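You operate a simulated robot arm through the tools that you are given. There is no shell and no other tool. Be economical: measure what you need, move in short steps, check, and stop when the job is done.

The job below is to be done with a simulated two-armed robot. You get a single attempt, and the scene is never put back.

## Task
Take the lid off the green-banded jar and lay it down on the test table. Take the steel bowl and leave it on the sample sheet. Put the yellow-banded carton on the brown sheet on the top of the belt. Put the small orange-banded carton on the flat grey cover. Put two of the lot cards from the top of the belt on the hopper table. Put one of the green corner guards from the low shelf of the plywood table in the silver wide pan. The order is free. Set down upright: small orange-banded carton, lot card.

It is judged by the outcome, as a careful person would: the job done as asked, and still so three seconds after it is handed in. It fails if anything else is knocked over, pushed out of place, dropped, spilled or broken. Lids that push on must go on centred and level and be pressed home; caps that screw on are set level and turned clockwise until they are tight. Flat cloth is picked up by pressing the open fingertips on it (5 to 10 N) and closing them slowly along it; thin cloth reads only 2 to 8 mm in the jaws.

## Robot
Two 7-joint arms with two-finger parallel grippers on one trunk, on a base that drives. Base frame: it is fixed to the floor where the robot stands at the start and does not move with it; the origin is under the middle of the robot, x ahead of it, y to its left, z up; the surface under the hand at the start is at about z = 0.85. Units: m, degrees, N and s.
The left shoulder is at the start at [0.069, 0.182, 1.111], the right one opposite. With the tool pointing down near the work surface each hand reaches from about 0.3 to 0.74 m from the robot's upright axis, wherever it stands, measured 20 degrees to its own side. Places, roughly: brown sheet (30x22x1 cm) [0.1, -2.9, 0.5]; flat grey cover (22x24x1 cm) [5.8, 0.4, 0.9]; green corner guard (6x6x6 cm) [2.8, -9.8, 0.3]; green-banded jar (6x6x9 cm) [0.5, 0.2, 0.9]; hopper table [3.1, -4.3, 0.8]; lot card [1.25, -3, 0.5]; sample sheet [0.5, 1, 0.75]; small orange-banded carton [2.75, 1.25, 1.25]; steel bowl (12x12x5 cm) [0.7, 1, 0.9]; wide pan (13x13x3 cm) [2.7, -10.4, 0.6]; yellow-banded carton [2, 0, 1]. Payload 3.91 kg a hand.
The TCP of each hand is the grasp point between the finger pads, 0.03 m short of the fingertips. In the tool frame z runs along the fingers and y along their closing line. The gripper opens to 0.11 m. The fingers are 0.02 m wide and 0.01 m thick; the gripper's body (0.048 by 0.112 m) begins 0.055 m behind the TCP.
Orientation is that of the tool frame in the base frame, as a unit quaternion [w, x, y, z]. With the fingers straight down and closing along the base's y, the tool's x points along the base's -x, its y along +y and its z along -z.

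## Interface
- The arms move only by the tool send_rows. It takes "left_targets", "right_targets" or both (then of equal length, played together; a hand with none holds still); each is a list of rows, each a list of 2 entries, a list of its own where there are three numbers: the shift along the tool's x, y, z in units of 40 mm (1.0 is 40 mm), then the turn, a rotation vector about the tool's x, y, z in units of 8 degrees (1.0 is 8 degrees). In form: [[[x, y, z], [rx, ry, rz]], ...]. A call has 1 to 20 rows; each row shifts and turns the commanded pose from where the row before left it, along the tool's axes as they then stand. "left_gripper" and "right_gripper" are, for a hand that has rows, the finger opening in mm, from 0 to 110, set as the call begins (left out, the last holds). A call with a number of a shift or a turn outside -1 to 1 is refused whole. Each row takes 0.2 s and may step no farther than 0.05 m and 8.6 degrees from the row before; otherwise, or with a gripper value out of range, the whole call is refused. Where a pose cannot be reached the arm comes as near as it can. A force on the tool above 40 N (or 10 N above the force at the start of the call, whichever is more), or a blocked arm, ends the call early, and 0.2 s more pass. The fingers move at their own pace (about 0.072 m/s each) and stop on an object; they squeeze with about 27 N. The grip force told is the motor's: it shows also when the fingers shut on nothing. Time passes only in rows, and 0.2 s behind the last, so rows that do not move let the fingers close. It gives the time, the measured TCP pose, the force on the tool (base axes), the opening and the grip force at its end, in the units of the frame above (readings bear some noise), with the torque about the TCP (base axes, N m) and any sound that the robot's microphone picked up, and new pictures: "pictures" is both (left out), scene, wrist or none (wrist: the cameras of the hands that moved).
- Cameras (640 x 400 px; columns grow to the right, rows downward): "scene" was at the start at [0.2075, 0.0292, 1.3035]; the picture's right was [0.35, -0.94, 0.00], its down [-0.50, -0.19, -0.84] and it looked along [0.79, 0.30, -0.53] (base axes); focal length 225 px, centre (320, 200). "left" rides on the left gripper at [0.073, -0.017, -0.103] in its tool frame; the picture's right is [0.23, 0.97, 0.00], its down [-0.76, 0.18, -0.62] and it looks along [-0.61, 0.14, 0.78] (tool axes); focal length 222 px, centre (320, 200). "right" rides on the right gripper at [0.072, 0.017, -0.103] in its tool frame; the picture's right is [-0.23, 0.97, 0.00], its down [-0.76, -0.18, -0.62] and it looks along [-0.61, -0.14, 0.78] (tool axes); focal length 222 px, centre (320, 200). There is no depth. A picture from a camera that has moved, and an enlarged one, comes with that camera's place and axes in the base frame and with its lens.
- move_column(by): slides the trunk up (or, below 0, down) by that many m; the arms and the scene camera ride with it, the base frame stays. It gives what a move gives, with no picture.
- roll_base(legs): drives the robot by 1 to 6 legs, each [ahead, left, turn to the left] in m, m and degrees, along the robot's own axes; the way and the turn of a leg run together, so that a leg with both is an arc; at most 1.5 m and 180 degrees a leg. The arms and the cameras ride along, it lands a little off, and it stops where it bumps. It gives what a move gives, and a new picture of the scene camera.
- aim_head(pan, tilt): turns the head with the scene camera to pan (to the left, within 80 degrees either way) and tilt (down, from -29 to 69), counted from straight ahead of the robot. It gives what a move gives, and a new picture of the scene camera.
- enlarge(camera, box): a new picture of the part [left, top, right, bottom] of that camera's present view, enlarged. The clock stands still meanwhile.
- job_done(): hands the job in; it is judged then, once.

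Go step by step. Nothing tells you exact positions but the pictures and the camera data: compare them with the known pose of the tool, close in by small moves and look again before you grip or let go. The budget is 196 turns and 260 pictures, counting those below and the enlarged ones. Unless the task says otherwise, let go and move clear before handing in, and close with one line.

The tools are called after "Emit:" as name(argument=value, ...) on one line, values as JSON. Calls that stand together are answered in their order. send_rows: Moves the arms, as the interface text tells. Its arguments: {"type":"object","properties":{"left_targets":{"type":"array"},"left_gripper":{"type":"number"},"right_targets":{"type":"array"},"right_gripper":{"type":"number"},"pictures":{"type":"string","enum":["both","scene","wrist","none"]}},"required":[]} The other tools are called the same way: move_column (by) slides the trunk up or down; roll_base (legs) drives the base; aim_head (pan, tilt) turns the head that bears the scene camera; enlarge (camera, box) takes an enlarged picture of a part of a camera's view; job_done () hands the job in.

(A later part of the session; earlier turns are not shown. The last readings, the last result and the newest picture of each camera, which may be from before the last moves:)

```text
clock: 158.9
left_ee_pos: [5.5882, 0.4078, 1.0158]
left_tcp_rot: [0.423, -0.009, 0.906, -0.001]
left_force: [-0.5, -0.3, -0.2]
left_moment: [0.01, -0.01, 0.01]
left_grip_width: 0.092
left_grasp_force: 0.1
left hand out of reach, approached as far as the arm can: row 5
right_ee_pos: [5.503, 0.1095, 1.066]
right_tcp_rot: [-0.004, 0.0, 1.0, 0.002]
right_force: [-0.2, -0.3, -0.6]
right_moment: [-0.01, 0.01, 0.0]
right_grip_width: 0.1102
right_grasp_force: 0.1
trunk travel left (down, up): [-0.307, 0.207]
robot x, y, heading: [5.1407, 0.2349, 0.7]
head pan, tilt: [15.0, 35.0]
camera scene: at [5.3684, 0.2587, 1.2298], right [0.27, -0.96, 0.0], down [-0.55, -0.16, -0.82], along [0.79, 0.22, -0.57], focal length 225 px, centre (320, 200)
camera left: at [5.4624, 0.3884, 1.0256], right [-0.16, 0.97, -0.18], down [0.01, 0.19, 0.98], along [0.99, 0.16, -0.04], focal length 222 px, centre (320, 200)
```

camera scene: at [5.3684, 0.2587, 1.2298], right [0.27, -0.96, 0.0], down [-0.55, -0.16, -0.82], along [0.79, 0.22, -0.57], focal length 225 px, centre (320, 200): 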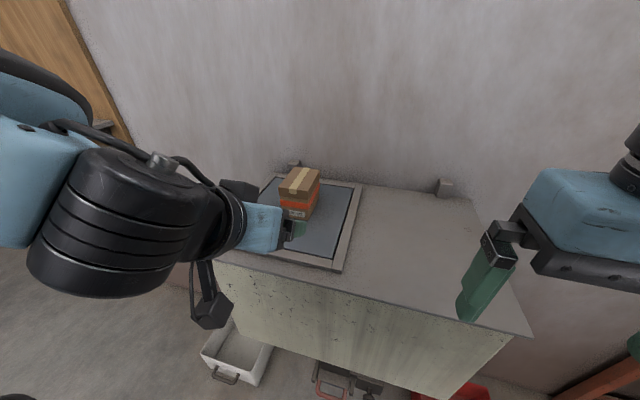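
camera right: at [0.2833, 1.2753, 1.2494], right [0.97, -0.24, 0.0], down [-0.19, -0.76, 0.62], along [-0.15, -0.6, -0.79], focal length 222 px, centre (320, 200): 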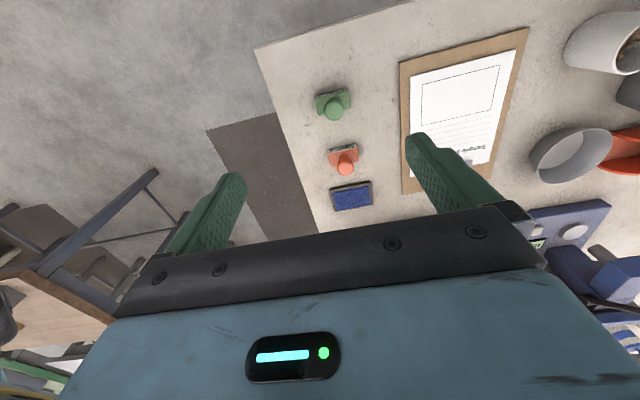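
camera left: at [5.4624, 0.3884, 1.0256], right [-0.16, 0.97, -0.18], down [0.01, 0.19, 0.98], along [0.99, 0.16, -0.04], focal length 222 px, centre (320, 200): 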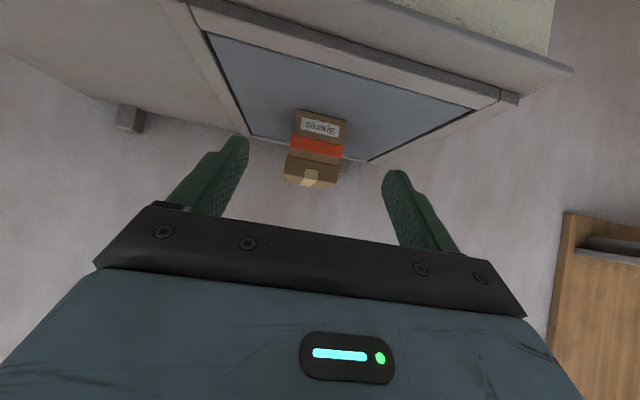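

The orange carton stands upright on the grey cover. Back off, raise the hands/trunk and look toward the other side for the route to the yellow-banded carton.

Emit:
roll_base(legs=[[-0.5, 0, 0], [0, 0, -100]])

Emit:
aim_head(pan=-20, tilt=20)

```text
clock: 166.0
left_ee_pos: [4.7548, -0.2434, 1.0135]
left_tcp_rot: [0.275, 0.683, 0.595, -0.322]
left_force: [-0.8, -0.2, -0.1]
left_moment: [0.0, 0.0, 0.02]
left_grip_width: 0.092
left_grasp_force: 0.0
right_ee_pos: [4.4739, -0.1106, 1.0653]
right_tcp_rot: [-0.001, 0.761, 0.648, 0.004]
right_force: [-0.7, 0.5, 0.5]
right_moment: [-0.04, -0.01, 0.0]
right_grip_width: 0.11
right_grasp_force: 0.1
trunk travel left (down, up): [-0.307, 0.207]
robot x, y, heading: [4.6557, 0.225, -98.6]
head pan, tilt: [15.0, 35.0]
camera scene: at [4.6447, -0.0047, 1.2299], right [-0.99, -0.12, 0.0], down [-0.07, 0.57, -0.82], along [0.1, -0.81, -0.57], focal length 225 px, centre (320, 200)
```

scene: 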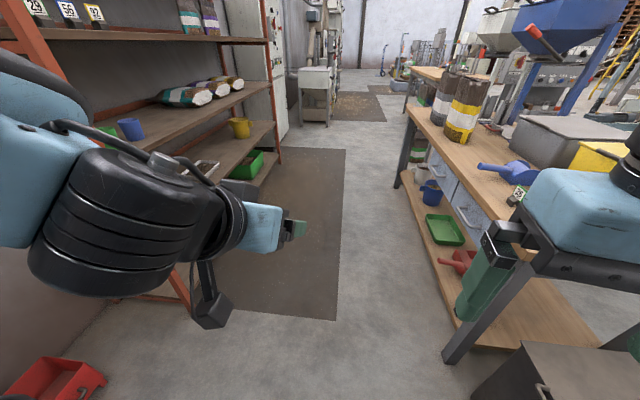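

```text
clock: 167.0
left_ee_pos: [4.7541, -0.2431, 1.014]
left_tcp_rot: [0.274, 0.683, 0.595, -0.323]
left_force: [-0.6, -0.1, -0.1]
left_moment: [0.0, -0.01, 0.02]
left_grip_width: 0.0921
left_grasp_force: 0.1
right_ee_pos: [4.4734, -0.1106, 1.0659]
right_tcp_rot: [-0.001, 0.761, 0.649, 0.004]
right_force: [0.0, 0.5, 0.6]
right_moment: [0.0, -0.06, -0.02]
right_grip_width: 0.1103
right_grasp_force: 0.0
trunk travel left (down, up): [-0.307, 0.207]
robot x, y, heading: [4.6546, 0.2295, -98.4]
head pan, tilt: [-20.0, 20.0]
camera scene: at [4.5904, 0.0008, 1.2537], right [-0.88, 0.47, 0.0], down [0.16, 0.3, -0.94], along [-0.45, -0.83, -0.34], focal length 225 px, centre (320, 200)
```

scene: 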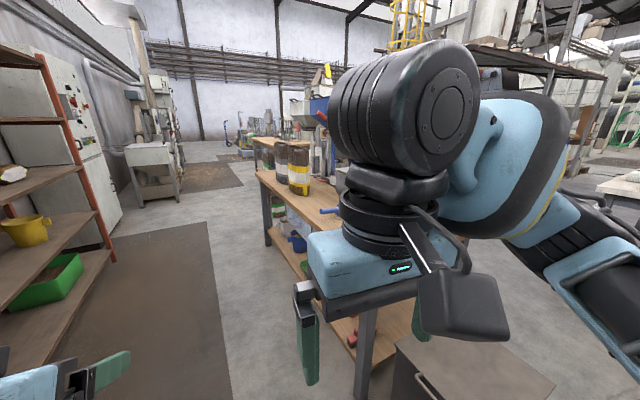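

Emit:
roll_base(legs=[[0, 0.0, -81]])

Emit:
aim_head(pan=8, tilt=20)

```text
clock: 170.9
left_ee_pos: [4.2056, 0.0606, 1.0148]
left_tcp_rot: [-0.004, 0.906, 0.003, -0.423]
left_force: [-0.1, 0.2, -0.5]
left_moment: [0.06, -0.01, 0.04]
left_grip_width: 0.0921
left_grasp_force: 0.0
right_ee_pos: [4.2952, 0.3572, 1.0644]
right_tcp_rot: [0.002, 1.0, -0.007, 0.004]
right_force: [0.6, -0.2, -0.1]
right_moment: [0.02, -0.03, -0.04]
right_grip_width: 0.1104
right_grasp_force: 0.1
trunk travel left (down, up): [-0.307, 0.207]
robot x, y, heading: [4.6548, 0.2268, -180.1]
head pan, tilt: [-20.0, 20.0]
camera scene: at [4.4245, 0.2564, 1.2538], right [0.34, 0.94, 0.0], down [0.32, -0.12, -0.94], along [-0.88, 0.32, -0.34], focal length 225 px, centre (320, 200)
```

scene: 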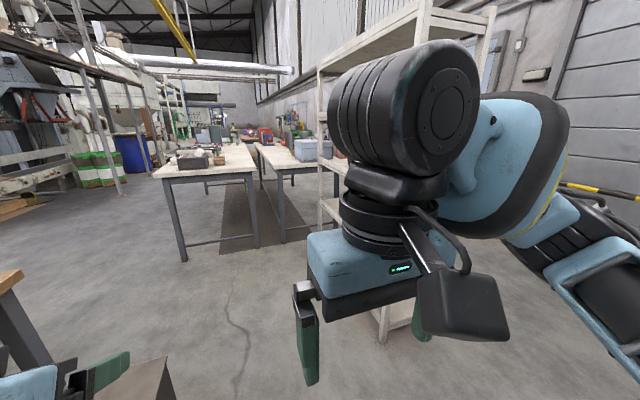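

```text
clock: 171.8
left_ee_pos: [4.2061, 0.0601, 1.0146]
left_tcp_rot: [-0.003, 0.906, 0.003, -0.423]
left_force: [0.8, 0.4, 0.0]
left_moment: [0.02, -0.03, -0.04]
left_grip_width: 0.092
left_grasp_force: 0.1
right_ee_pos: [4.2966, 0.3569, 1.0658]
right_tcp_rot: [0.001, 1.0, -0.007, 0.004]
right_force: [-0.2, 0.4, 0.1]
right_moment: [0.0, -0.03, -0.01]
right_grip_width: 0.1098
right_grasp_force: 0.0
trunk travel left (down, up): [-0.307, 0.207]
robot x, y, heading: [4.655, 0.2246, -180.0]
head pan, tilt: [8.0, 20.0]
camera scene: at [4.4198, 0.2116, 1.2538], right [-0.14, 0.99, 0.0], down [0.34, 0.05, -0.94], along [-0.93, -0.13, -0.34], focal length 225 px, centre (320, 200)
```

scene: 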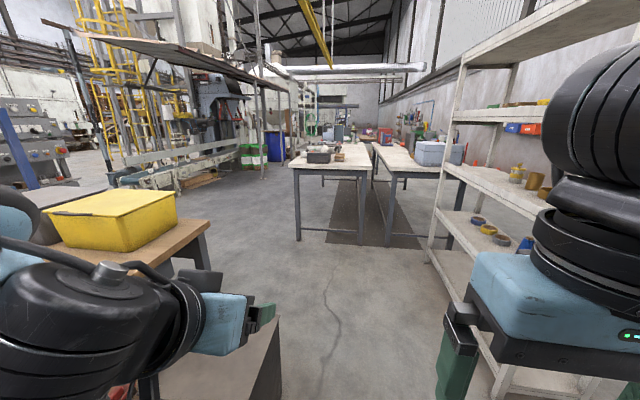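

Emit:
enlarge(camera="scene", box=[270, 115, 430, 215])

```text
4.00 times, centred on (350, 165) of scene
camera zoom: at [4.4198, 0.2116, 1.2538], right [-0.14, 0.99, 0.0], down [0.34, 0.05, -0.94], along [-0.93, -0.13, -0.34], focal length 901 px, centre (200, 340)
```

zoom: 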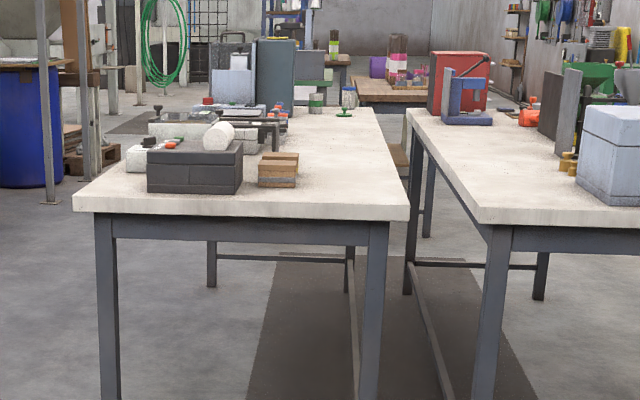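

The yellow-banded carton stands near the end of this table (around (2.15, 0.1)). Drive up to the table end; restore the left hand to pointing down.

Emit:
roll_base(legs=[[1.2, 0, 0], [0.5, -0.07, 0]])

Emit:
send_rows(left_targets=[[[0, 0, -0.6], [0, 0.9, 0]], [[0, 0, -0.6], [0, 0.9, 0]], [[0, 0, -0.6], [0, 0.9, 0]], [[0, 0, -0.6], [0, 0.9, 0]], [[0, 0, -0.6], [0, 0.9, 0]], [[0, 0, -0.6], [0, 0.9, 0]], [[0, 0, 0], [0, 0.88, 0]], [[0, 0, 0], [0, 0, 0]]], left_gripper=110)

Emit:
aim_head(pan=10, tilt=35)

```text
clock: 180.4
left_ee_pos: [2.5109, 0.147, 1.0144]
left_tcp_rot: [-0.006, 0.906, -0.003, -0.423]
left_force: [-1.0, 0.0, 0.6]
left_moment: [0.0, 0.02, -0.03]
left_grip_width: 0.0919
left_grasp_force: 0.0
right_ee_pos: [2.6034, 0.4422, 1.0668]
right_tcp_rot: [0.002, 1.0, -0.013, 0.003]
right_force: [-1.1, 0.2, 0.3]
right_moment: [0.03, 0.01, -0.01]
right_grip_width: 0.1101
right_grasp_force: 0.1
trunk travel left (down, up): [-0.307, 0.207]
robot x, y, heading: [2.9637, 0.3087, 179.2]
head pan, tilt: [8.0, 20.0]
camera scene: at [2.7268, 0.2953, 1.2537], right [-0.13, 0.99, 0.0], down [0.34, 0.04, -0.94], along [-0.93, -0.12, -0.34], focal length 225 px, centre (320, 200)
```

scene: 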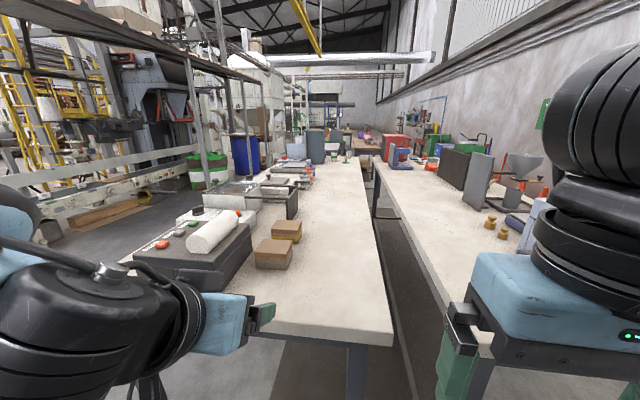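

```text
clock: 182.2
left_ee_pos: [2.5873, 0.1454, 1.1348]
left_tcp_rot: [-0.004, 1.0, -0.005, 0.002]
left_force: [0.2, -0.5, 0.2]
left_moment: [-0.03, 0.0, -0.06]
left_grip_width: 0.11
left_grasp_force: 0.1
right_ee_pos: [2.6054, 0.4428, 1.0648]
right_tcp_rot: [0.001, 1.0, -0.013, 0.002]
right_force: [0.6, 0.4, -0.4]
right_moment: [-0.01, 0.02, 0.01]
right_grip_width: 0.1102
right_grasp_force: 0.0
trunk travel left (down, up): [-0.307, 0.207]
robot x, y, heading: [2.965, 0.3071, 179.2]
head pan, tilt: [8.0, 20.0]
camera scene: at [2.7276, 0.2952, 1.2539], right [-0.13, 0.99, 0.0], down [0.34, 0.04, -0.94], along [-0.93, -0.12, -0.34], focal length 225 px, centre (320, 200)
camera left: at [2.6586, 0.1601, 1.2389], right [0.22, -0.98, -0.01], down [-0.77, -0.18, 0.62], along [-0.6, -0.13, -0.79], focal length 222 px, centre (320, 200)
```

scene: 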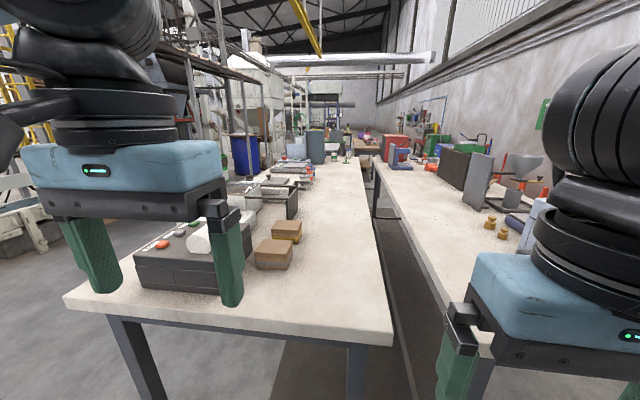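
left: 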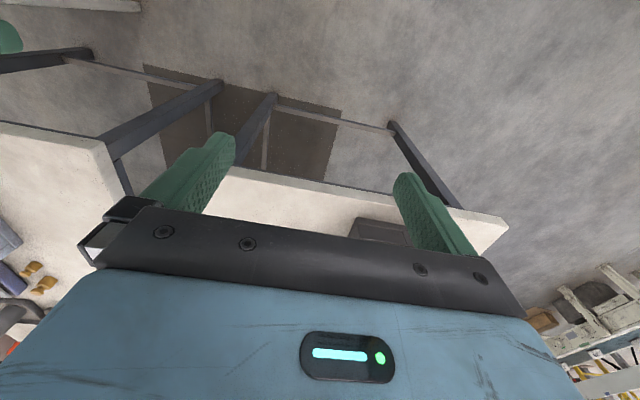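

```text
clock: 183.0
left_ee_pos: [2.5849, 0.1442, 1.1347]
left_tcp_rot: [-0.005, 1.0, -0.005, 0.002]
left_force: [0.5, -0.5, 0.2]
left_moment: [0.03, -0.03, 0.02]
left_grip_width: 0.1103
left_grasp_force: 0.1
right_ee_pos: [2.6048, 0.4425, 1.0658]
right_tcp_rot: [0.002, 1.0, -0.013, 0.004]
right_force: [0.8, -0.4, 0.1]
right_moment: [-0.04, -0.01, 0.0]
right_grip_width: 0.11
right_grasp_force: 0.0
trunk travel left (down, up): [-0.307, 0.207]
robot x, y, heading: [2.9628, 0.3084, 179.2]
head pan, tilt: [10.0, 35.0]
camera scene: at [2.7326, 0.2928, 1.23], right [-0.16, 0.99, 0.0], down [0.57, 0.09, -0.82], along [-0.81, -0.13, -0.57], focal length 225 px, centre (320, 200)
```

scene: 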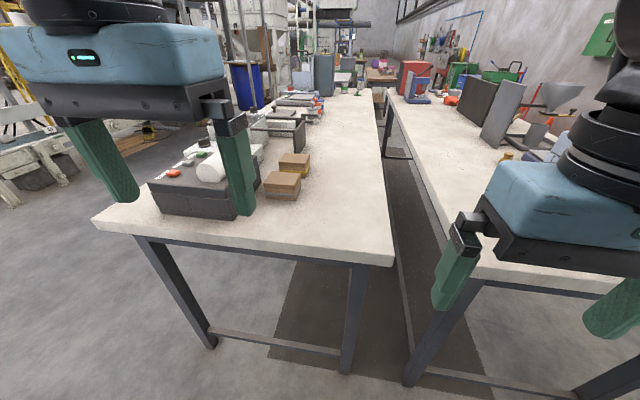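

Emit:
enlarge(camera="scene", box=[220, 130, 340, 220])

```text
4.44 times, centred on (280, 175) of scene
camera zoom: at [2.7326, 0.2928, 1.23], right [-0.16, 0.99, 0.0], down [0.57, 0.09, -0.82], along [-0.81, -0.13, -0.57], focal length 1002 px, centre (498, 311)
```

zoom: 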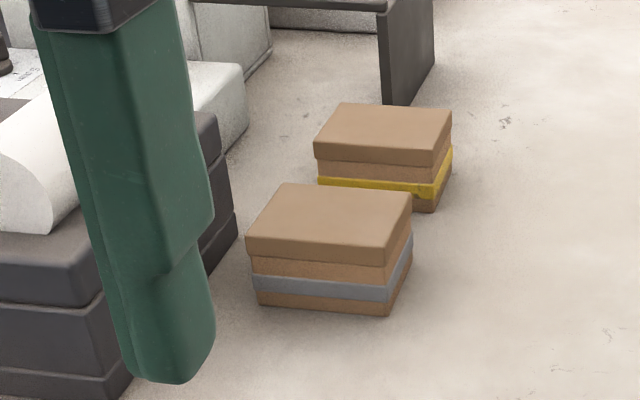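

The yellow-banded carton is the rear one, centred near (2.01, 0.085). Drive closer so the left hand can reach it from above.

Emit:
roll_base(legs=[[0.31, 0, 0.8]])

Emit:
send_rows(left_targets=[[[-1, -0.2, 0], [0, 0, 0]], [[-1, -0.2, 0], [0, 0, 0]], [[-1, -0.2, 0], [0, 0, 0]], [[-1, -0.2, 0], [0, 0, 0]], [[-1, -0.2, 0], [0, 0, 0]], [[0, 0, 0], [0, 0, 0]]], pictures="wrist")

```text
clock: 185.1
left_ee_pos: [2.2769, 0.1456, 1.1352]
left_tcp_rot: [-0.004, 1.0, -0.003, 0.001]
left_force: [0.5, 0.4, 0.2]
left_moment: [0.0, -0.01, -0.03]
left_grip_width: 0.1102
left_grasp_force: 0.0
right_ee_pos: [2.2944, 0.4446, 1.0656]
right_tcp_rot: [0.002, 1.0, -0.01, 0.004]
right_force: [-0.4, 0.5, 0.3]
right_moment: [-0.02, -0.04, -0.04]
right_grip_width: 0.1102
right_grasp_force: 0.0
trunk travel left (down, up): [-0.307, 0.207]
robot x, y, heading: [2.6536, 0.3107, 179.8]
head pan, tilt: [10.0, 35.0]
camera scene: at [2.4223, 0.2948, 1.2299], right [-0.17, 0.99, 0.0], down [0.57, 0.1, -0.82], along [-0.81, -0.14, -0.57], focal length 225 px, centre (320, 200)
```

scene: 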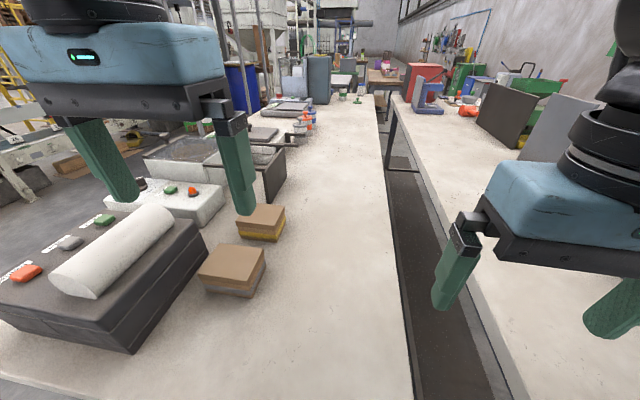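

```text
clock: 186.5
left_ee_pos: [2.1226, 0.1185, 1.1147]
left_tcp_rot: [-0.004, 1.0, -0.002, 0.002]
left_force: [0.3, 0.1, -0.5]
left_moment: [0.04, -0.02, 0.01]
left_grip_width: 0.1102
left_grasp_force: 0.0
left hand out of reach, approached as far as the arm can: row 3, 4, 5
right_ee_pos: [2.2953, 0.4455, 1.0664]
right_tcp_rot: [0.002, 1.0, -0.01, 0.002]
right_force: [0.5, 0.5, 0.0]
right_moment: [0.03, -0.02, 0.02]
right_grip_width: 0.1099
right_grasp_force: 0.0
trunk travel left (down, up): [-0.307, 0.207]
robot x, y, heading: [2.6547, 0.3108, 179.5]
head pan, tilt: [10.0, 35.0]
camera left: at [2.1953, 0.134, 1.2182], right [0.22, -0.97, -0.01], down [-0.76, -0.18, 0.62], along [-0.61, -0.13, -0.79], focal length 222 px, centre (320, 200)
```

left: 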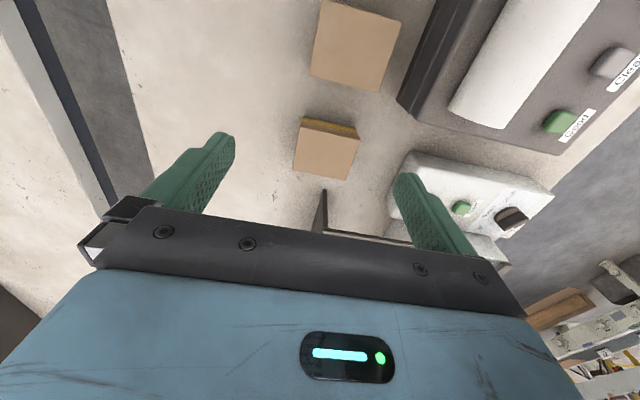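

Yellow carton: about x 1.997–2.073, y 0.05–0.138. The reach grows lower down, so descend while moving over it.

Emit:
send_rows(left_targets=[[[-0.4, 0.15, 0.9], [0, 0, 0]], [[-0.4, 0.15, 0.9], [0, 0, 0]], [[-0.4, 0.15, 0.9], [0, 0, 0]], [[-0.4, 0.15, 0.9], [0, 0, 0]], [[0, 0, 0], [0, 0, 0]]])

```text
clock: 187.7
left_ee_pos: [2.058, 0.0957, 0.9708]
left_tcp_rot: [-0.004, 1.0, -0.003, 0.0]
left_force: [-0.1, -0.2, 0.4]
left_moment: [-0.01, -0.02, -0.04]
left_grip_width: 0.1103
left_grasp_force: 0.0
right_ee_pos: [2.2936, 0.4442, 1.0655]
right_tcp_rot: [0.002, 1.0, -0.011, 0.003]
right_force: [-0.1, -0.4, 0.0]
right_moment: [0.03, 0.0, 0.01]
right_grip_width: 0.1101
right_grasp_force: 0.0
trunk travel left (down, up): [-0.307, 0.207]
robot x, y, heading: [2.6592, 0.3139, 179.8]
head pan, tilt: [10.0, 35.0]
camera scene: at [2.4232, 0.295, 1.23], right [-0.17, 0.99, 0.0], down [0.57, 0.1, -0.82], along [-0.81, -0.14, -0.57], focal length 225 px, centre (320, 200)
camera left: at [2.1299, 0.1108, 1.0739], right [0.22, -0.97, -0.01], down [-0.76, -0.18, 0.62], along [-0.61, -0.13, -0.78], focal length 222 px, centre (320, 200)
```

scene: 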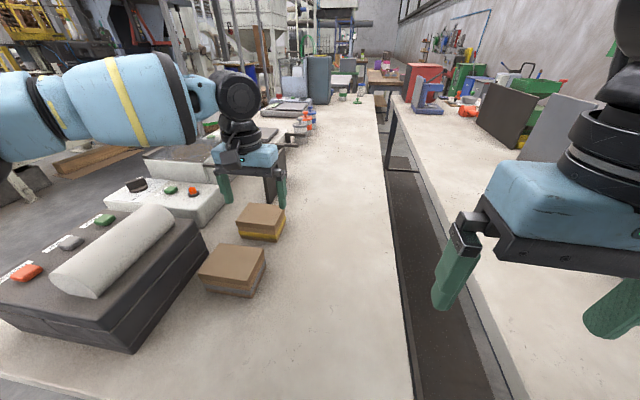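
left: 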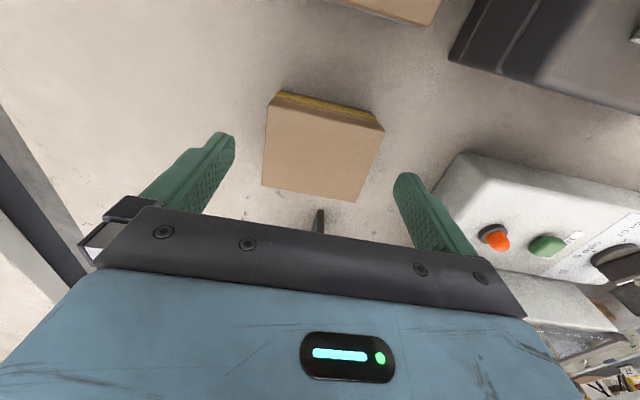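

Centre computed at (2.034, 0.0925), 9.3 cm wide. Shift and descend.

Emit:
send_rows(left_targets=[[[-0.6, 0.08, 0], [0, 0, 0]], [[0, 0, 0.5], [0, 0, 0]], [[0, 0, 0], [0, 0, 0]]], pictures="wrist")

Emit:
enlarge(camera="scene", box=[180, 120, 320, 260])

```text
clock: 188.5
left_ee_pos: [2.0461, 0.0945, 0.9503]
left_tcp_rot: [-0.004, 1.0, -0.002, 0.003]
left_force: [0.3, -0.1, -0.2]
left_moment: [-0.02, 0.03, 0.03]
left_grip_width: 0.1101
left_grasp_force: 0.0
left hand out of reach, approached as far as the arm can: row 1
right_ee_pos: [2.2941, 0.444, 1.0655]
right_tcp_rot: [0.002, 1.0, -0.011, 0.003]
right_force: [0.2, 0.2, -0.9]
right_moment: [-0.04, 0.01, 0.01]
right_grip_width: 0.1102
right_grasp_force: 0.1
trunk travel left (down, up): [-0.307, 0.207]
robot x, y, heading: [2.6503, 0.3084, 179.4]
head pan, tilt: [10.0, 35.0]
camera left: at [2.1177, 0.11, 1.054], right [0.22, -0.97, -0.01], down [-0.76, -0.18, 0.62], along [-0.61, -0.13, -0.79], focal length 222 px, centre (320, 200)
```

left: 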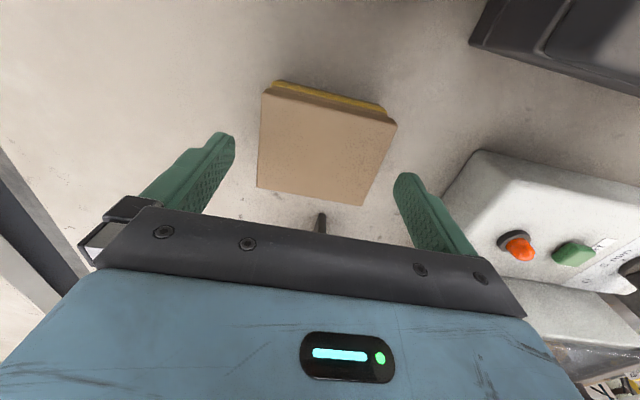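

```text
2.86 times, centred on (250, 190) of scene
camera zoom: at [2.4226, 0.2948, 1.2299], right [-0.17, 0.99, 0.0], down [0.57, 0.1, -0.82], along [-0.81, -0.14, -0.57], focal length 644 px, centre (520, 229)
```

zoom: 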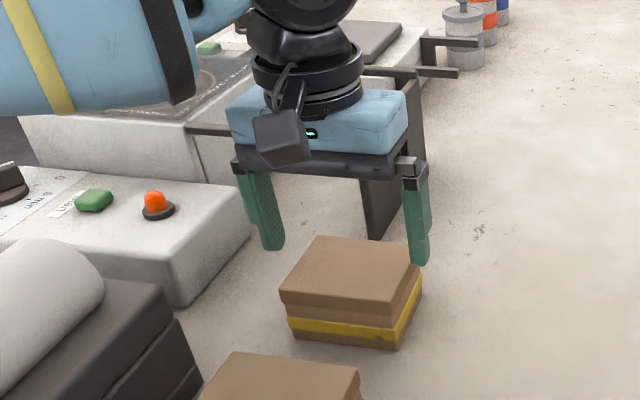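

Emit:
send_rows(left_targets=[[[0, 0.03, 0.5], [0, 0, 0]], [[0, 0.0, 0.5], [0, 0, 0]], [[0, 0, 0.4], [0, 0, 0]], [[0, 0, 0.2], [0, 0, 0]], [[0, 0, 0], [0, 0, 0]]], pictures="wrist")

Emit:
enlarge(camera="scene", box=[180, 120, 320, 260])

```text
clock: 189.7
left_ee_pos: [2.046, 0.0947, 0.8858]
left_tcp_rot: [-0.003, 1.0, -0.003, 0.001]
left_force: [0.5, 0.0, -1.0]
left_moment: [-0.03, -0.05, 0.01]
left_grip_width: 0.1097
left_grasp_force: 0.1
right_ee_pos: [2.2935, 0.4443, 1.0661]
right_tcp_rot: [0.001, 1.0, -0.011, 0.002]
right_force: [-0.5, -0.5, 0.4]
right_moment: [-0.01, 0.03, 0.0]
right_grip_width: 0.1099
right_grasp_force: 0.2
trunk travel left (down, up): [-0.307, 0.207]
robot x, y, heading: [2.6525, 0.3133, 179.5]
head pan, tilt: [10.0, 35.0]
camera left: at [2.1185, 0.1094, 0.9895], right [0.22, -0.97, -0.01], down [-0.76, -0.18, 0.62], along [-0.61, -0.13, -0.79], focal length 222 px, centre (320, 200)
```

left: 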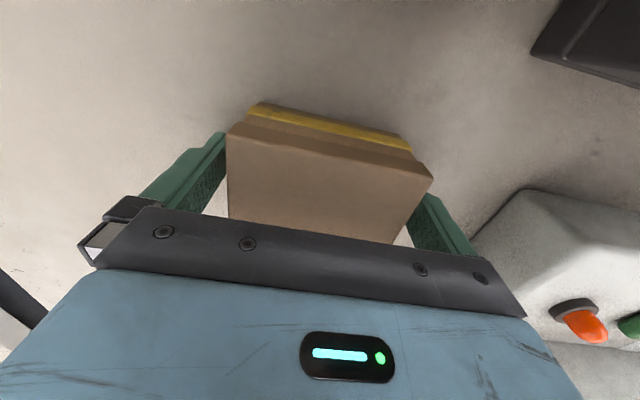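

```text
2.86 times, centred on (250, 190) of scene
camera zoom: at [2.4228, 0.2948, 1.2299], right [-0.17, 0.99, 0.0], down [0.57, 0.1, -0.82], along [-0.81, -0.14, -0.57], focal length 644 px, centre (520, 229)
```

zoom: 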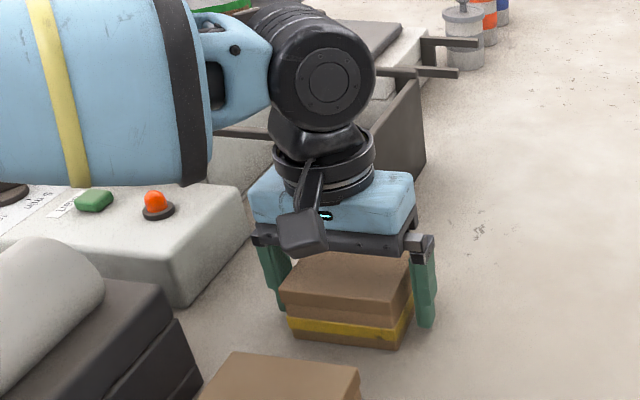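

Fingers straddle the carton. Close and lift.

Emit:
send_rows(left_targets=[[[0, 0, 0], [0, 0, 0]], [[0, 0, 0], [0, 0, 0]], [[0, 0, 0], [0, 0, 0]]], left_gripper=60, pictures="none")

Emit:
send_rows(left_targets=[[[0, 0, -0.5], [0, 0, 0]], [[0, 0, -1], [0, 0, 0]], [[0, 0, -1], [0, 0, 0]], [[0.8, 0, -0.8], [0, 0, 0]], [[1, 0, -0.5], [0, 0, 0]], [[1, 0, -0.2], [0, 0, 0]], [[0, 0, 0], [0, 0, 0]]], pictures="scene")

```text
clock: 190.5
left_ee_pos: [2.0461, 0.094, 0.8866]
left_tcp_rot: [-0.004, 1.0, -0.001, 0.001]
left_force: [0.4, -0.9, 0.2]
left_moment: [-0.23, 0.03, 0.02]
left_grip_width: 0.0901
left_grasp_force: 27.0
right_ee_pos: [2.2939, 0.4439, 1.0673]
right_tcp_rot: [0.002, 1.0, -0.01, 0.003]
right_force: [0.8, -0.4, -0.3]
right_moment: [0.0, -0.02, -0.01]
right_grip_width: 0.1099
right_grasp_force: 0.0
trunk travel left (down, up): [-0.307, 0.207]
robot x, y, heading: [2.6506, 0.3128, 179.7]
head pan, tilt: [10.0, 35.0]
```

```text
clock: 192.1
left_ee_pos: [2.1576, 0.0904, 1.0435]
left_tcp_rot: [-0.005, 1.0, -0.002, 0.002]
left_force: [0.0, 0.3, -3.4]
left_moment: [0.0, -0.03, -0.01]
left_grip_width: 0.0898
left_grasp_force: 26.9
right_ee_pos: [2.2921, 0.4435, 1.0649]
right_tcp_rot: [0.002, 1.0, -0.011, 0.003]
right_force: [0.4, 0.1, -0.2]
right_moment: [-0.03, -0.01, -0.01]
right_grip_width: 0.1099
right_grasp_force: 0.0
trunk travel left (down, up): [-0.307, 0.207]
robot x, y, heading: [2.6581, 0.3101, 179.5]
head pan, tilt: [10.0, 35.0]
camera scene: at [2.4217, 0.2947, 1.2297], right [-0.17, 0.99, 0.0], down [0.57, 0.1, -0.82], along [-0.81, -0.14, -0.57], focal length 225 px, centre (320, 200)
```

scene: 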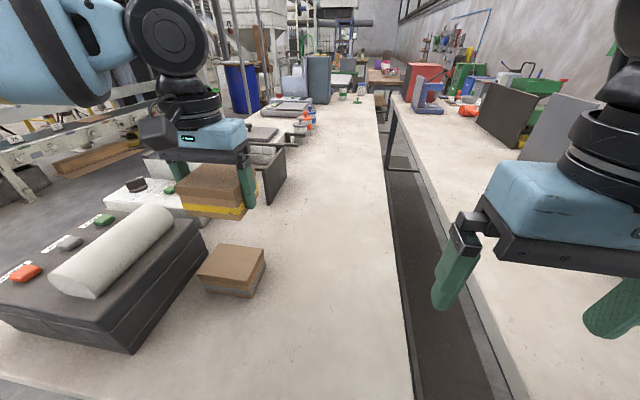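

Yellow carton is held. Now to the belt: back off, turn left to face −y and drive that way.

Emit:
roll_base(legs=[[-0.5, 0, 0], [0, 0, 90], [1.2, 0, 0]])

Emit:
aim_head(pan=-25, tilt=20)

```text
clock: 204.7
left_ee_pos: [3.3249, -1.432, 1.0433]
left_tcp_rot: [-0.005, 0.718, 0.696, -0.002]
left_force: [0.1, -0.1, -3.7]
left_moment: [0.01, 0.01, 0.0]
left_grip_width: 0.0898
left_grasp_force: 27.3
right_ee_pos: [2.9763, -1.2853, 1.0652]
right_tcp_rot: [-0.001, 0.723, 0.69, 0.004]
right_force: [-0.1, -0.8, 0.7]
right_moment: [0.02, -0.01, -0.02]
right_grip_width: 0.1102
right_grasp_force: 0.1
trunk travel left (down, up): [-0.307, 0.207]
robot x, y, heading: [3.1196, -0.9277, -91.8]
head pan, tilt: [10.0, 35.0]
camera scene: at [3.1262, -1.1627, 1.2299], right [-0.99, -0.14, 0.0], down [-0.08, 0.57, -0.82], along [0.12, -0.81, -0.57], focal length 225 px, centre (320, 200)
```

scene: 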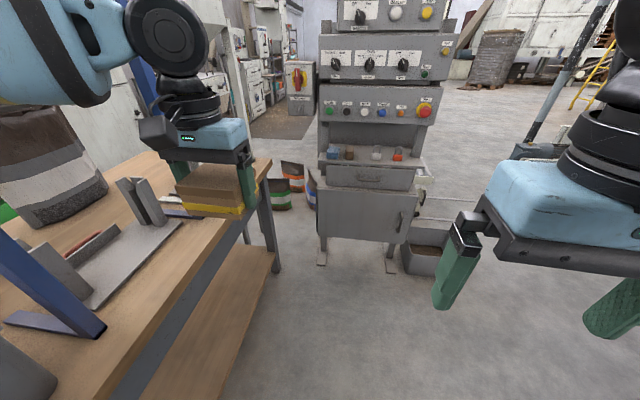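

```text
clock: 205.7
left_ee_pos: [3.325, -1.4317, 1.0437]
left_tcp_rot: [-0.004, 0.717, 0.697, -0.002]
left_force: [0.7, 0.5, -3.4]
left_moment: [0.03, 0.0, 0.01]
left_grip_width: 0.0896
left_grasp_force: 27.1
right_ee_pos: [2.9765, -1.2852, 1.0656]
right_tcp_rot: [-0.001, 0.723, 0.691, 0.004]
right_force: [0.6, 0.7, 0.3]
right_moment: [-0.01, -0.01, 0.0]
right_grip_width: 0.1099
right_grasp_force: 0.1
trunk travel left (down, up): [-0.307, 0.207]
robot x, y, heading: [3.1172, -0.931, -91.9]
head pan, tilt: [-25.0, 20.0]
camera scene: at [3.0718, -1.1586, 1.2537], right [-0.89, 0.45, 0.0], down [0.15, 0.31, -0.94], along [-0.42, -0.84, -0.34], focal length 225 px, centre (320, 200)
```

scene: 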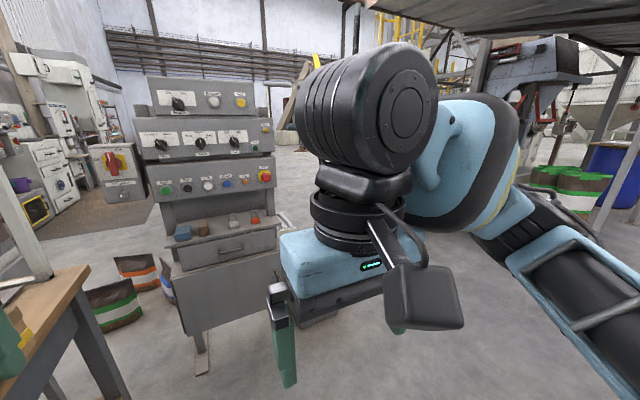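

A control console stands ahead. I'll sidestep right along this aisle, then look at the belt.

Emit:
roll_base(legs=[[0, -1.3, 1.8]])

Emit:
aim_head(pan=12, tilt=22)

```text
clock: 217.3
left_ee_pos: [2.0457, -1.4044, 1.0441]
left_tcp_rot: [-0.004, 0.704, 0.71, -0.002]
left_force: [0.8, 0.9, -3.6]
left_moment: [0.04, 0.01, 0.01]
left_grip_width: 0.0896
left_grasp_force: 27.0
right_ee_pos: [1.6921, -1.2722, 1.065]
right_tcp_rot: [-0.002, 0.71, 0.704, 0.004]
right_force: [-0.1, 0.5, -0.7]
right_moment: [0.01, 0.02, 0.04]
right_grip_width: 0.11
right_grasp_force: 0.1
trunk travel left (down, up): [-0.307, 0.207]
robot x, y, heading: [1.8231, -0.9083, -89.6]
head pan, tilt: [-25.0, 20.0]
camera scene: at [1.783, -1.1411, 1.2537], right [-0.91, 0.42, 0.0], down [0.14, 0.31, -0.94], along [-0.39, -0.85, -0.34], focal length 225 px, centre (320, 200)
```

scene: 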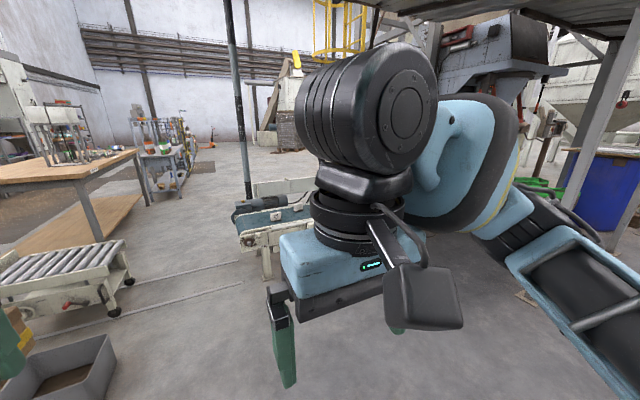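

```text
clock: 218.3
left_ee_pos: [2.0469, -1.4041, 1.0425]
left_tcp_rot: [-0.004, 0.705, 0.709, -0.001]
left_force: [0.4, -0.3, -3.7]
left_moment: [0.01, -0.02, -0.02]
left_grip_width: 0.0897
left_grasp_force: 27.5
right_ee_pos: [1.6927, -1.2723, 1.066]
right_tcp_rot: [-0.001, 0.71, 0.704, 0.004]
right_force: [0.1, 0.7, -0.1]
right_moment: [-0.03, -0.07, 0.01]
right_grip_width: 0.11
right_grasp_force: 0.1
trunk travel left (down, up): [-0.307, 0.207]
robot x, y, heading: [1.8186, -0.9079, -89.8]
head pan, tilt: [12.0, 22.0]
camera scene: at [1.8417, -1.1472, 1.2505], right [-0.98, -0.21, 0.0], down [-0.08, 0.37, -0.93], along [0.2, -0.91, -0.37], focal length 225 px, centre (320, 200)
```

scene: 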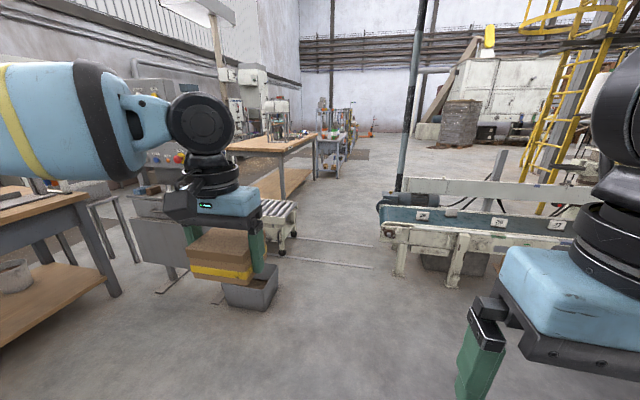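

The belt with lot cards is ahead to the right; the wooden table further off is likely the hopper table. Move right and nearer to find the brown sheet.

Emit:
roll_base(legs=[[0.4, -1.1, 0]])

Emit:
aim_head(pan=5, tilt=25)

```text
clock: 228.3
left_ee_pos: [0.9561, -1.8182, 1.0437]
left_tcp_rot: [-0.005, 0.698, 0.717, -0.002]
left_force: [0.0, -0.3, -2.9]
left_moment: [0.02, 0.02, -0.03]
left_grip_width: 0.0896
left_grasp_force: 26.8
right_ee_pos: [0.5996, -1.69, 1.0664]
right_tcp_rot: [-0.001, 0.705, 0.709, 0.003]
right_force: [0.1, 0.0, 0.2]
right_moment: [-0.04, 0.04, -0.01]
right_grip_width: 0.1098
right_grasp_force: 0.0
trunk travel left (down, up): [-0.307, 0.207]
robot x, y, heading: [0.7215, -1.3256, -88.8]
head pan, tilt: [12.0, 22.0]
camera scene: at [0.7471, -1.5629, 1.2505], right [-0.97, -0.23, 0.0], down [-0.09, 0.36, -0.93], along [0.21, -0.9, -0.37], focal length 225 px, centre (320, 200)
```

scene: 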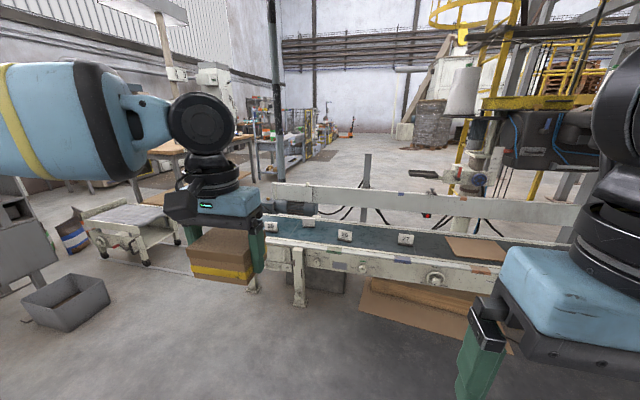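

```text
clock: 229.0
left_ee_pos: [0.9574, -1.817, 1.0427]
left_tcp_rot: [-0.004, 0.698, 0.716, -0.003]
left_force: [-0.3, 0.9, -2.4]
left_moment: [0.02, -0.01, 0.03]
left_grip_width: 0.0898
left_grasp_force: 27.1
right_ee_pos: [0.5992, -1.6898, 1.0665]
right_tcp_rot: [-0.001, 0.703, 0.711, 0.003]
right_force: [0.7, 0.3, 0.3]
right_moment: [-0.01, 0.0, -0.03]
right_grip_width: 0.1099
right_grasp_force: 0.1
trunk travel left (down, up): [-0.307, 0.207]
robot x, y, heading: [0.7212, -1.3285, -88.7]
head pan, tilt: [5.0, 25.0]
camera scene: at [0.7359, -1.5641, 1.2457], right [-0.99, -0.11, 0.0], down [-0.05, 0.42, -0.91], along [0.1, -0.9, -0.42], focal length 225 px, centre (320, 200)
```

scene: 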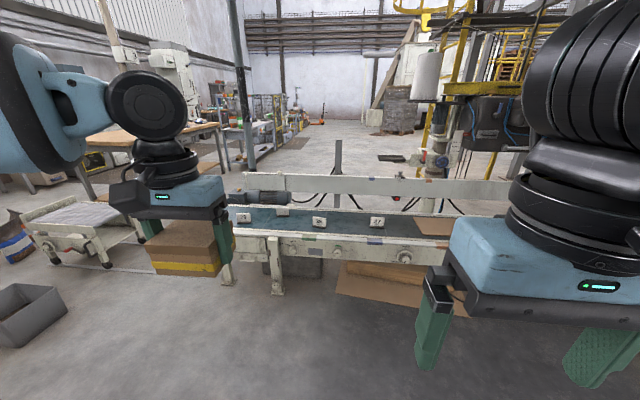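

The brown sheet is on the belt's right part, near (0.1–0.2, −2.87). Move closer and turn right so the left hand faces it.

Emit:
roll_base(legs=[[0.4, -0.1, 0], [0, 0, -40]])

Emit:
aim_head(pan=15, tilt=32)

```text
clock: 233.4
left_ee_pos: [0.4893, -2.2459, 1.0435]
left_tcp_rot: [-0.004, 0.902, 0.431, 0.0]
left_force: [0.4, 0.4, -2.5]
left_moment: [0.0, -0.04, 0.0]
left_grip_width: 0.0901
left_grasp_force: 26.9
right_ee_pos: [0.3006, -1.9186, 1.065]
right_tcp_rot: [0.0, 0.906, 0.423, 0.004]
right_force: [-0.1, -0.2, -0.8]
right_moment: [-0.03, -0.02, -0.02]
right_grip_width: 0.11
right_grasp_force: 0.2
trunk travel left (down, up): [-0.307, 0.207]
robot x, y, heading: [0.6285, -1.7184, -129.1]
head pan, tilt: [5.0, 25.0]
camera scene: at [0.4868, -1.9117, 1.2456], right [-0.83, 0.56, 0.0], down [0.24, 0.35, -0.91], along [-0.51, -0.75, -0.42], focal length 225 px, centre (320, 200)
```

scene: 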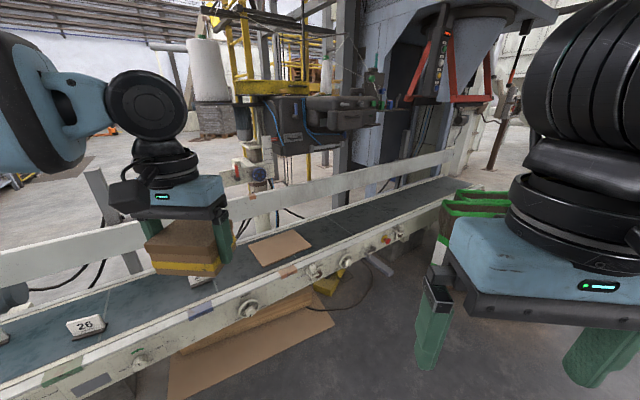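

```text
clock: 234.1
left_ee_pos: [0.4894, -2.2466, 1.0434]
left_tcp_rot: [-0.006, 0.903, 0.43, 0.0]
left_force: [0.6, 0.9, -3.0]
left_moment: [0.06, -0.02, 0.01]
left_grip_width: 0.0896
left_grasp_force: 27.3
right_ee_pos: [0.301, -1.9169, 1.0655]
right_tcp_rot: [0.0, 0.906, 0.423, 0.003]
right_force: [-0.5, 0.6, -0.1]
right_moment: [0.02, -0.01, 0.02]
right_grip_width: 0.1101
right_grasp_force: 0.1
trunk travel left (down, up): [-0.307, 0.207]
robot x, y, heading: [0.6294, -1.7217, -129.2]
head pan, tilt: [15.0, 32.0]
camera scene: at [0.5019, -1.9172, 1.2346], right [-0.91, 0.41, 0.0], down [0.22, 0.48, -0.85], along [-0.35, -0.77, -0.53], focal length 225 px, centre (320, 200)
```

scene: 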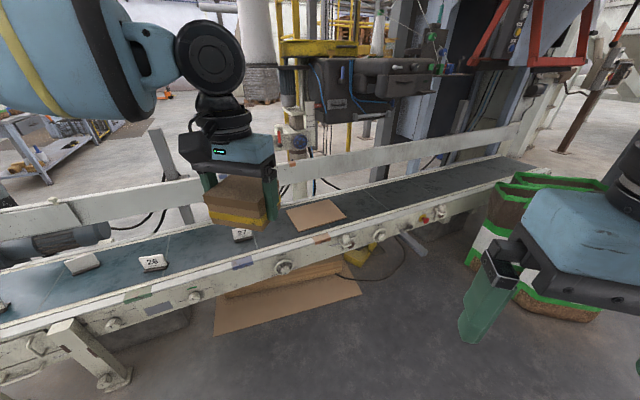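

The sheet centre is about (0.09, −2.86). Before driving, check for the canopy pole on my right.

Emit:
aim_head(pan=-20, tilt=10)

Emit:
aim_head(pan=-60, tilt=10)

```text
clock: 235.1
left_ee_pos: [0.4886, -2.2449, 1.0442]
left_tcp_rot: [-0.005, 0.903, 0.431, 0.0]
left_force: [0.2, 0.3, -3.4]
left_moment: [-0.01, -0.02, -0.01]
left_grip_width: 0.0897
left_grasp_force: 27.3
right_ee_pos: [0.2998, -1.9188, 1.0661]
right_tcp_rot: [0.001, 0.906, 0.423, 0.003]
right_force: [-0.4, -0.3, 0.7]
right_moment: [0.0, 0.02, -0.01]
right_grip_width: 0.1101
right_grasp_force: 0.1
trunk travel left (down, up): [-0.307, 0.207]
robot x, y, heading: [0.6289, -1.7234, -128.9]
head pan, tilt: [-20.0, 10.0]
camera scene: at [0.4588, -1.8832, 1.27], right [-0.51, 0.86, 0.0], down [0.15, 0.09, -0.98], along [-0.85, -0.5, -0.17], focal length 225 px, centre (320, 200)
```

scene: 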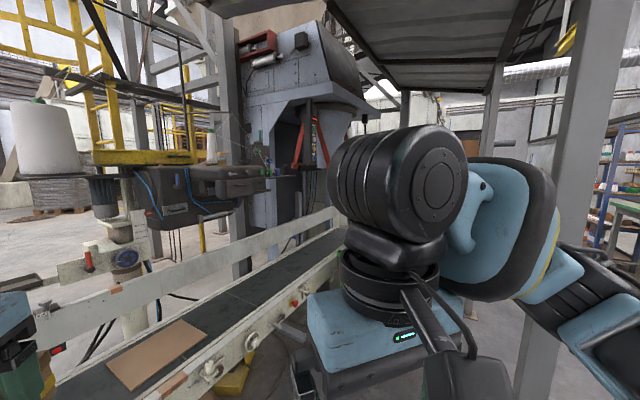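

```text
clock: 236.2
left_ee_pos: [0.49, -2.246, 1.0439]
left_tcp_rot: [-0.005, 0.903, 0.43, 0.0]
left_force: [0.2, -0.4, -3.2]
left_moment: [0.03, -0.05, -0.01]
left_grip_width: 0.0898
left_grasp_force: 26.7
right_ee_pos: [0.3013, -1.9202, 1.0659]
right_tcp_rot: [0.0, 0.906, 0.423, 0.003]
right_force: [0.8, -0.2, 0.2]
right_moment: [0.02, -0.02, -0.02]
right_grip_width: 0.1101
right_grasp_force: 0.1
trunk travel left (down, up): [-0.307, 0.207]
robot x, y, heading: [0.6307, -1.7228, -129.1]
head pan, tilt: [-60.0, 10.0]
camera scene: at [0.4469, -1.8207, 1.27], right [0.16, 0.99, 0.0], down [0.17, -0.03, -0.98], along [-0.97, 0.16, -0.17], focal length 225 px, centre (320, 200)
```

scene: 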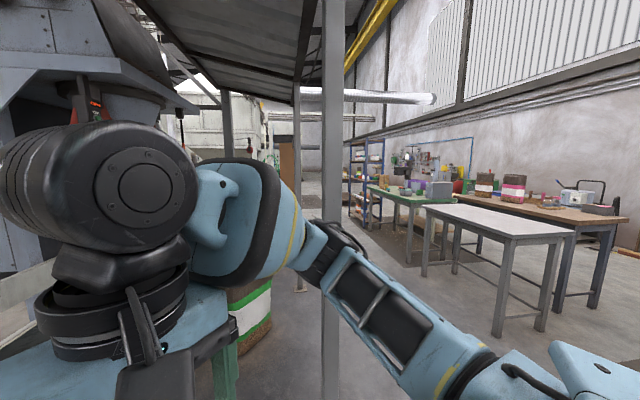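

The pole is at about (−0.17, −1.68), to my right. I'll stay clear of it: turn 17° more right and slide forward-left to (0.5, −2.32).

Emit:
roll_base(legs=[[0, 0, -17], [0.44, 0.42, 0]])

Emit:
move_column(by=-0.25)

Emit:
aim_head(pan=20, tilt=30)

```text
clock: 241.3
left_ee_pos: [0.1983, -2.7719, 1.0433]
left_tcp_rot: [-0.005, 0.958, 0.286, 0.001]
left_force: [-0.3, -0.6, -3.3]
left_moment: [-0.03, -0.01, 0.01]
left_grip_width: 0.0896
left_grasp_force: 27.2
right_ee_pos: [0.1173, -2.402, 1.0653]
right_tcp_rot: [0.001, 0.96, 0.28, 0.004]
right_force: [-0.4, 0.2, 0.4]
right_moment: [-0.04, -0.03, 0.0]
right_grip_width: 0.11
right_grasp_force: 0.1
trunk travel left (down, up): [-0.307, 0.207]
robot x, y, heading: [0.4897, -2.3121, -146.9]
head pan, tilt: [-60.0, 10.0]
camera scene: at [0.2865, -2.3529, 1.27], right [0.45, 0.89, 0.0], down [0.16, -0.08, -0.98], along [-0.88, 0.44, -0.17], focal length 225 px, centre (320, 200)
```

scene: 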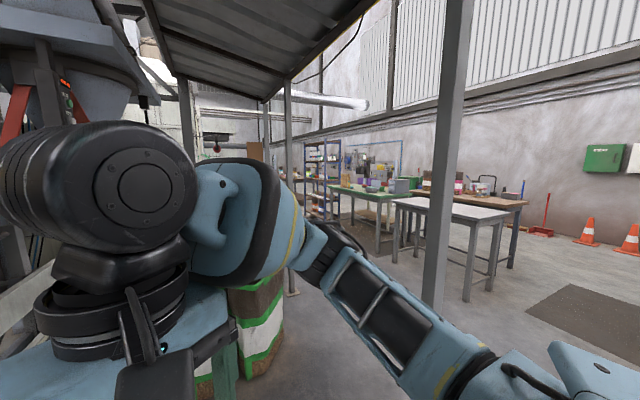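

```text
clock: 243.9
left_ee_pos: [0.1977, -2.7704, 0.7944]
left_tcp_rot: [-0.004, 0.958, 0.287, 0.0]
left_force: [0.7, 0.2, -3.1]
left_moment: [-0.01, -0.02, 0.0]
left_grip_width: 0.0899
left_grasp_force: 26.9
right_ee_pos: [0.1181, -2.4004, 0.8154]
right_tcp_rot: [0.001, 0.96, 0.28, 0.004]
right_force: [0.0, 0.1, 0.6]
right_moment: [0.03, 0.02, 0.0]
right_grip_width: 0.1104
right_grasp_force: 0.1
trunk travel left (down, up): [-0.057, 0.457]
robot x, y, heading: [0.4925, -2.3158, -146.9]
head pan, tilt: [-60.0, 10.0]
```

```text
clock: 245.4
left_ee_pos: [0.1972, -2.7712, 0.7931]
left_tcp_rot: [-0.004, 0.958, 0.287, 0.0]
left_force: [-0.2, 0.1, -3.3]
left_moment: [0.0, 0.0, -0.01]
left_grip_width: 0.0896
left_grasp_force: 26.9
right_ee_pos: [0.1136, -2.4046, 0.8089]
right_tcp_rot: [-0.006, 0.963, 0.269, -0.001]
right_force: [-36.3, -59.0, -120.7]
right_moment: [4.06, 6.19, -4.17]
right_grip_width: 0.1102
right_grasp_force: 0.0
trunk travel left (down, up): [-0.057, 0.457]
robot x, y, heading: [0.4898, -2.3119, -146.8]
head pan, tilt: [20.0, 30.0]
camera scene: at [0.2053, -2.4719, 0.9675], right [-0.3, 0.95, 0.0], down [0.4, 0.13, -0.91], along [-0.87, -0.27, -0.42], focal length 225 px, centre (320, 200)
```

scene: 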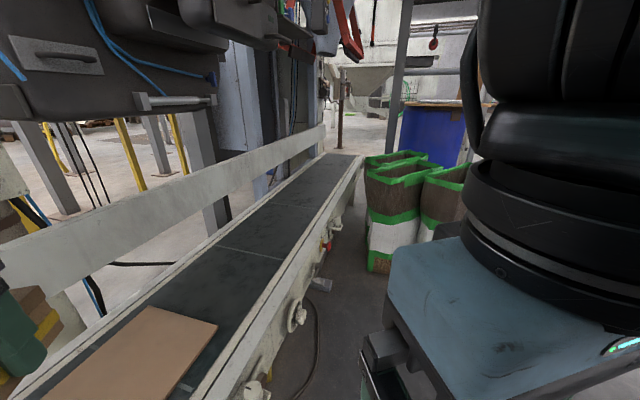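

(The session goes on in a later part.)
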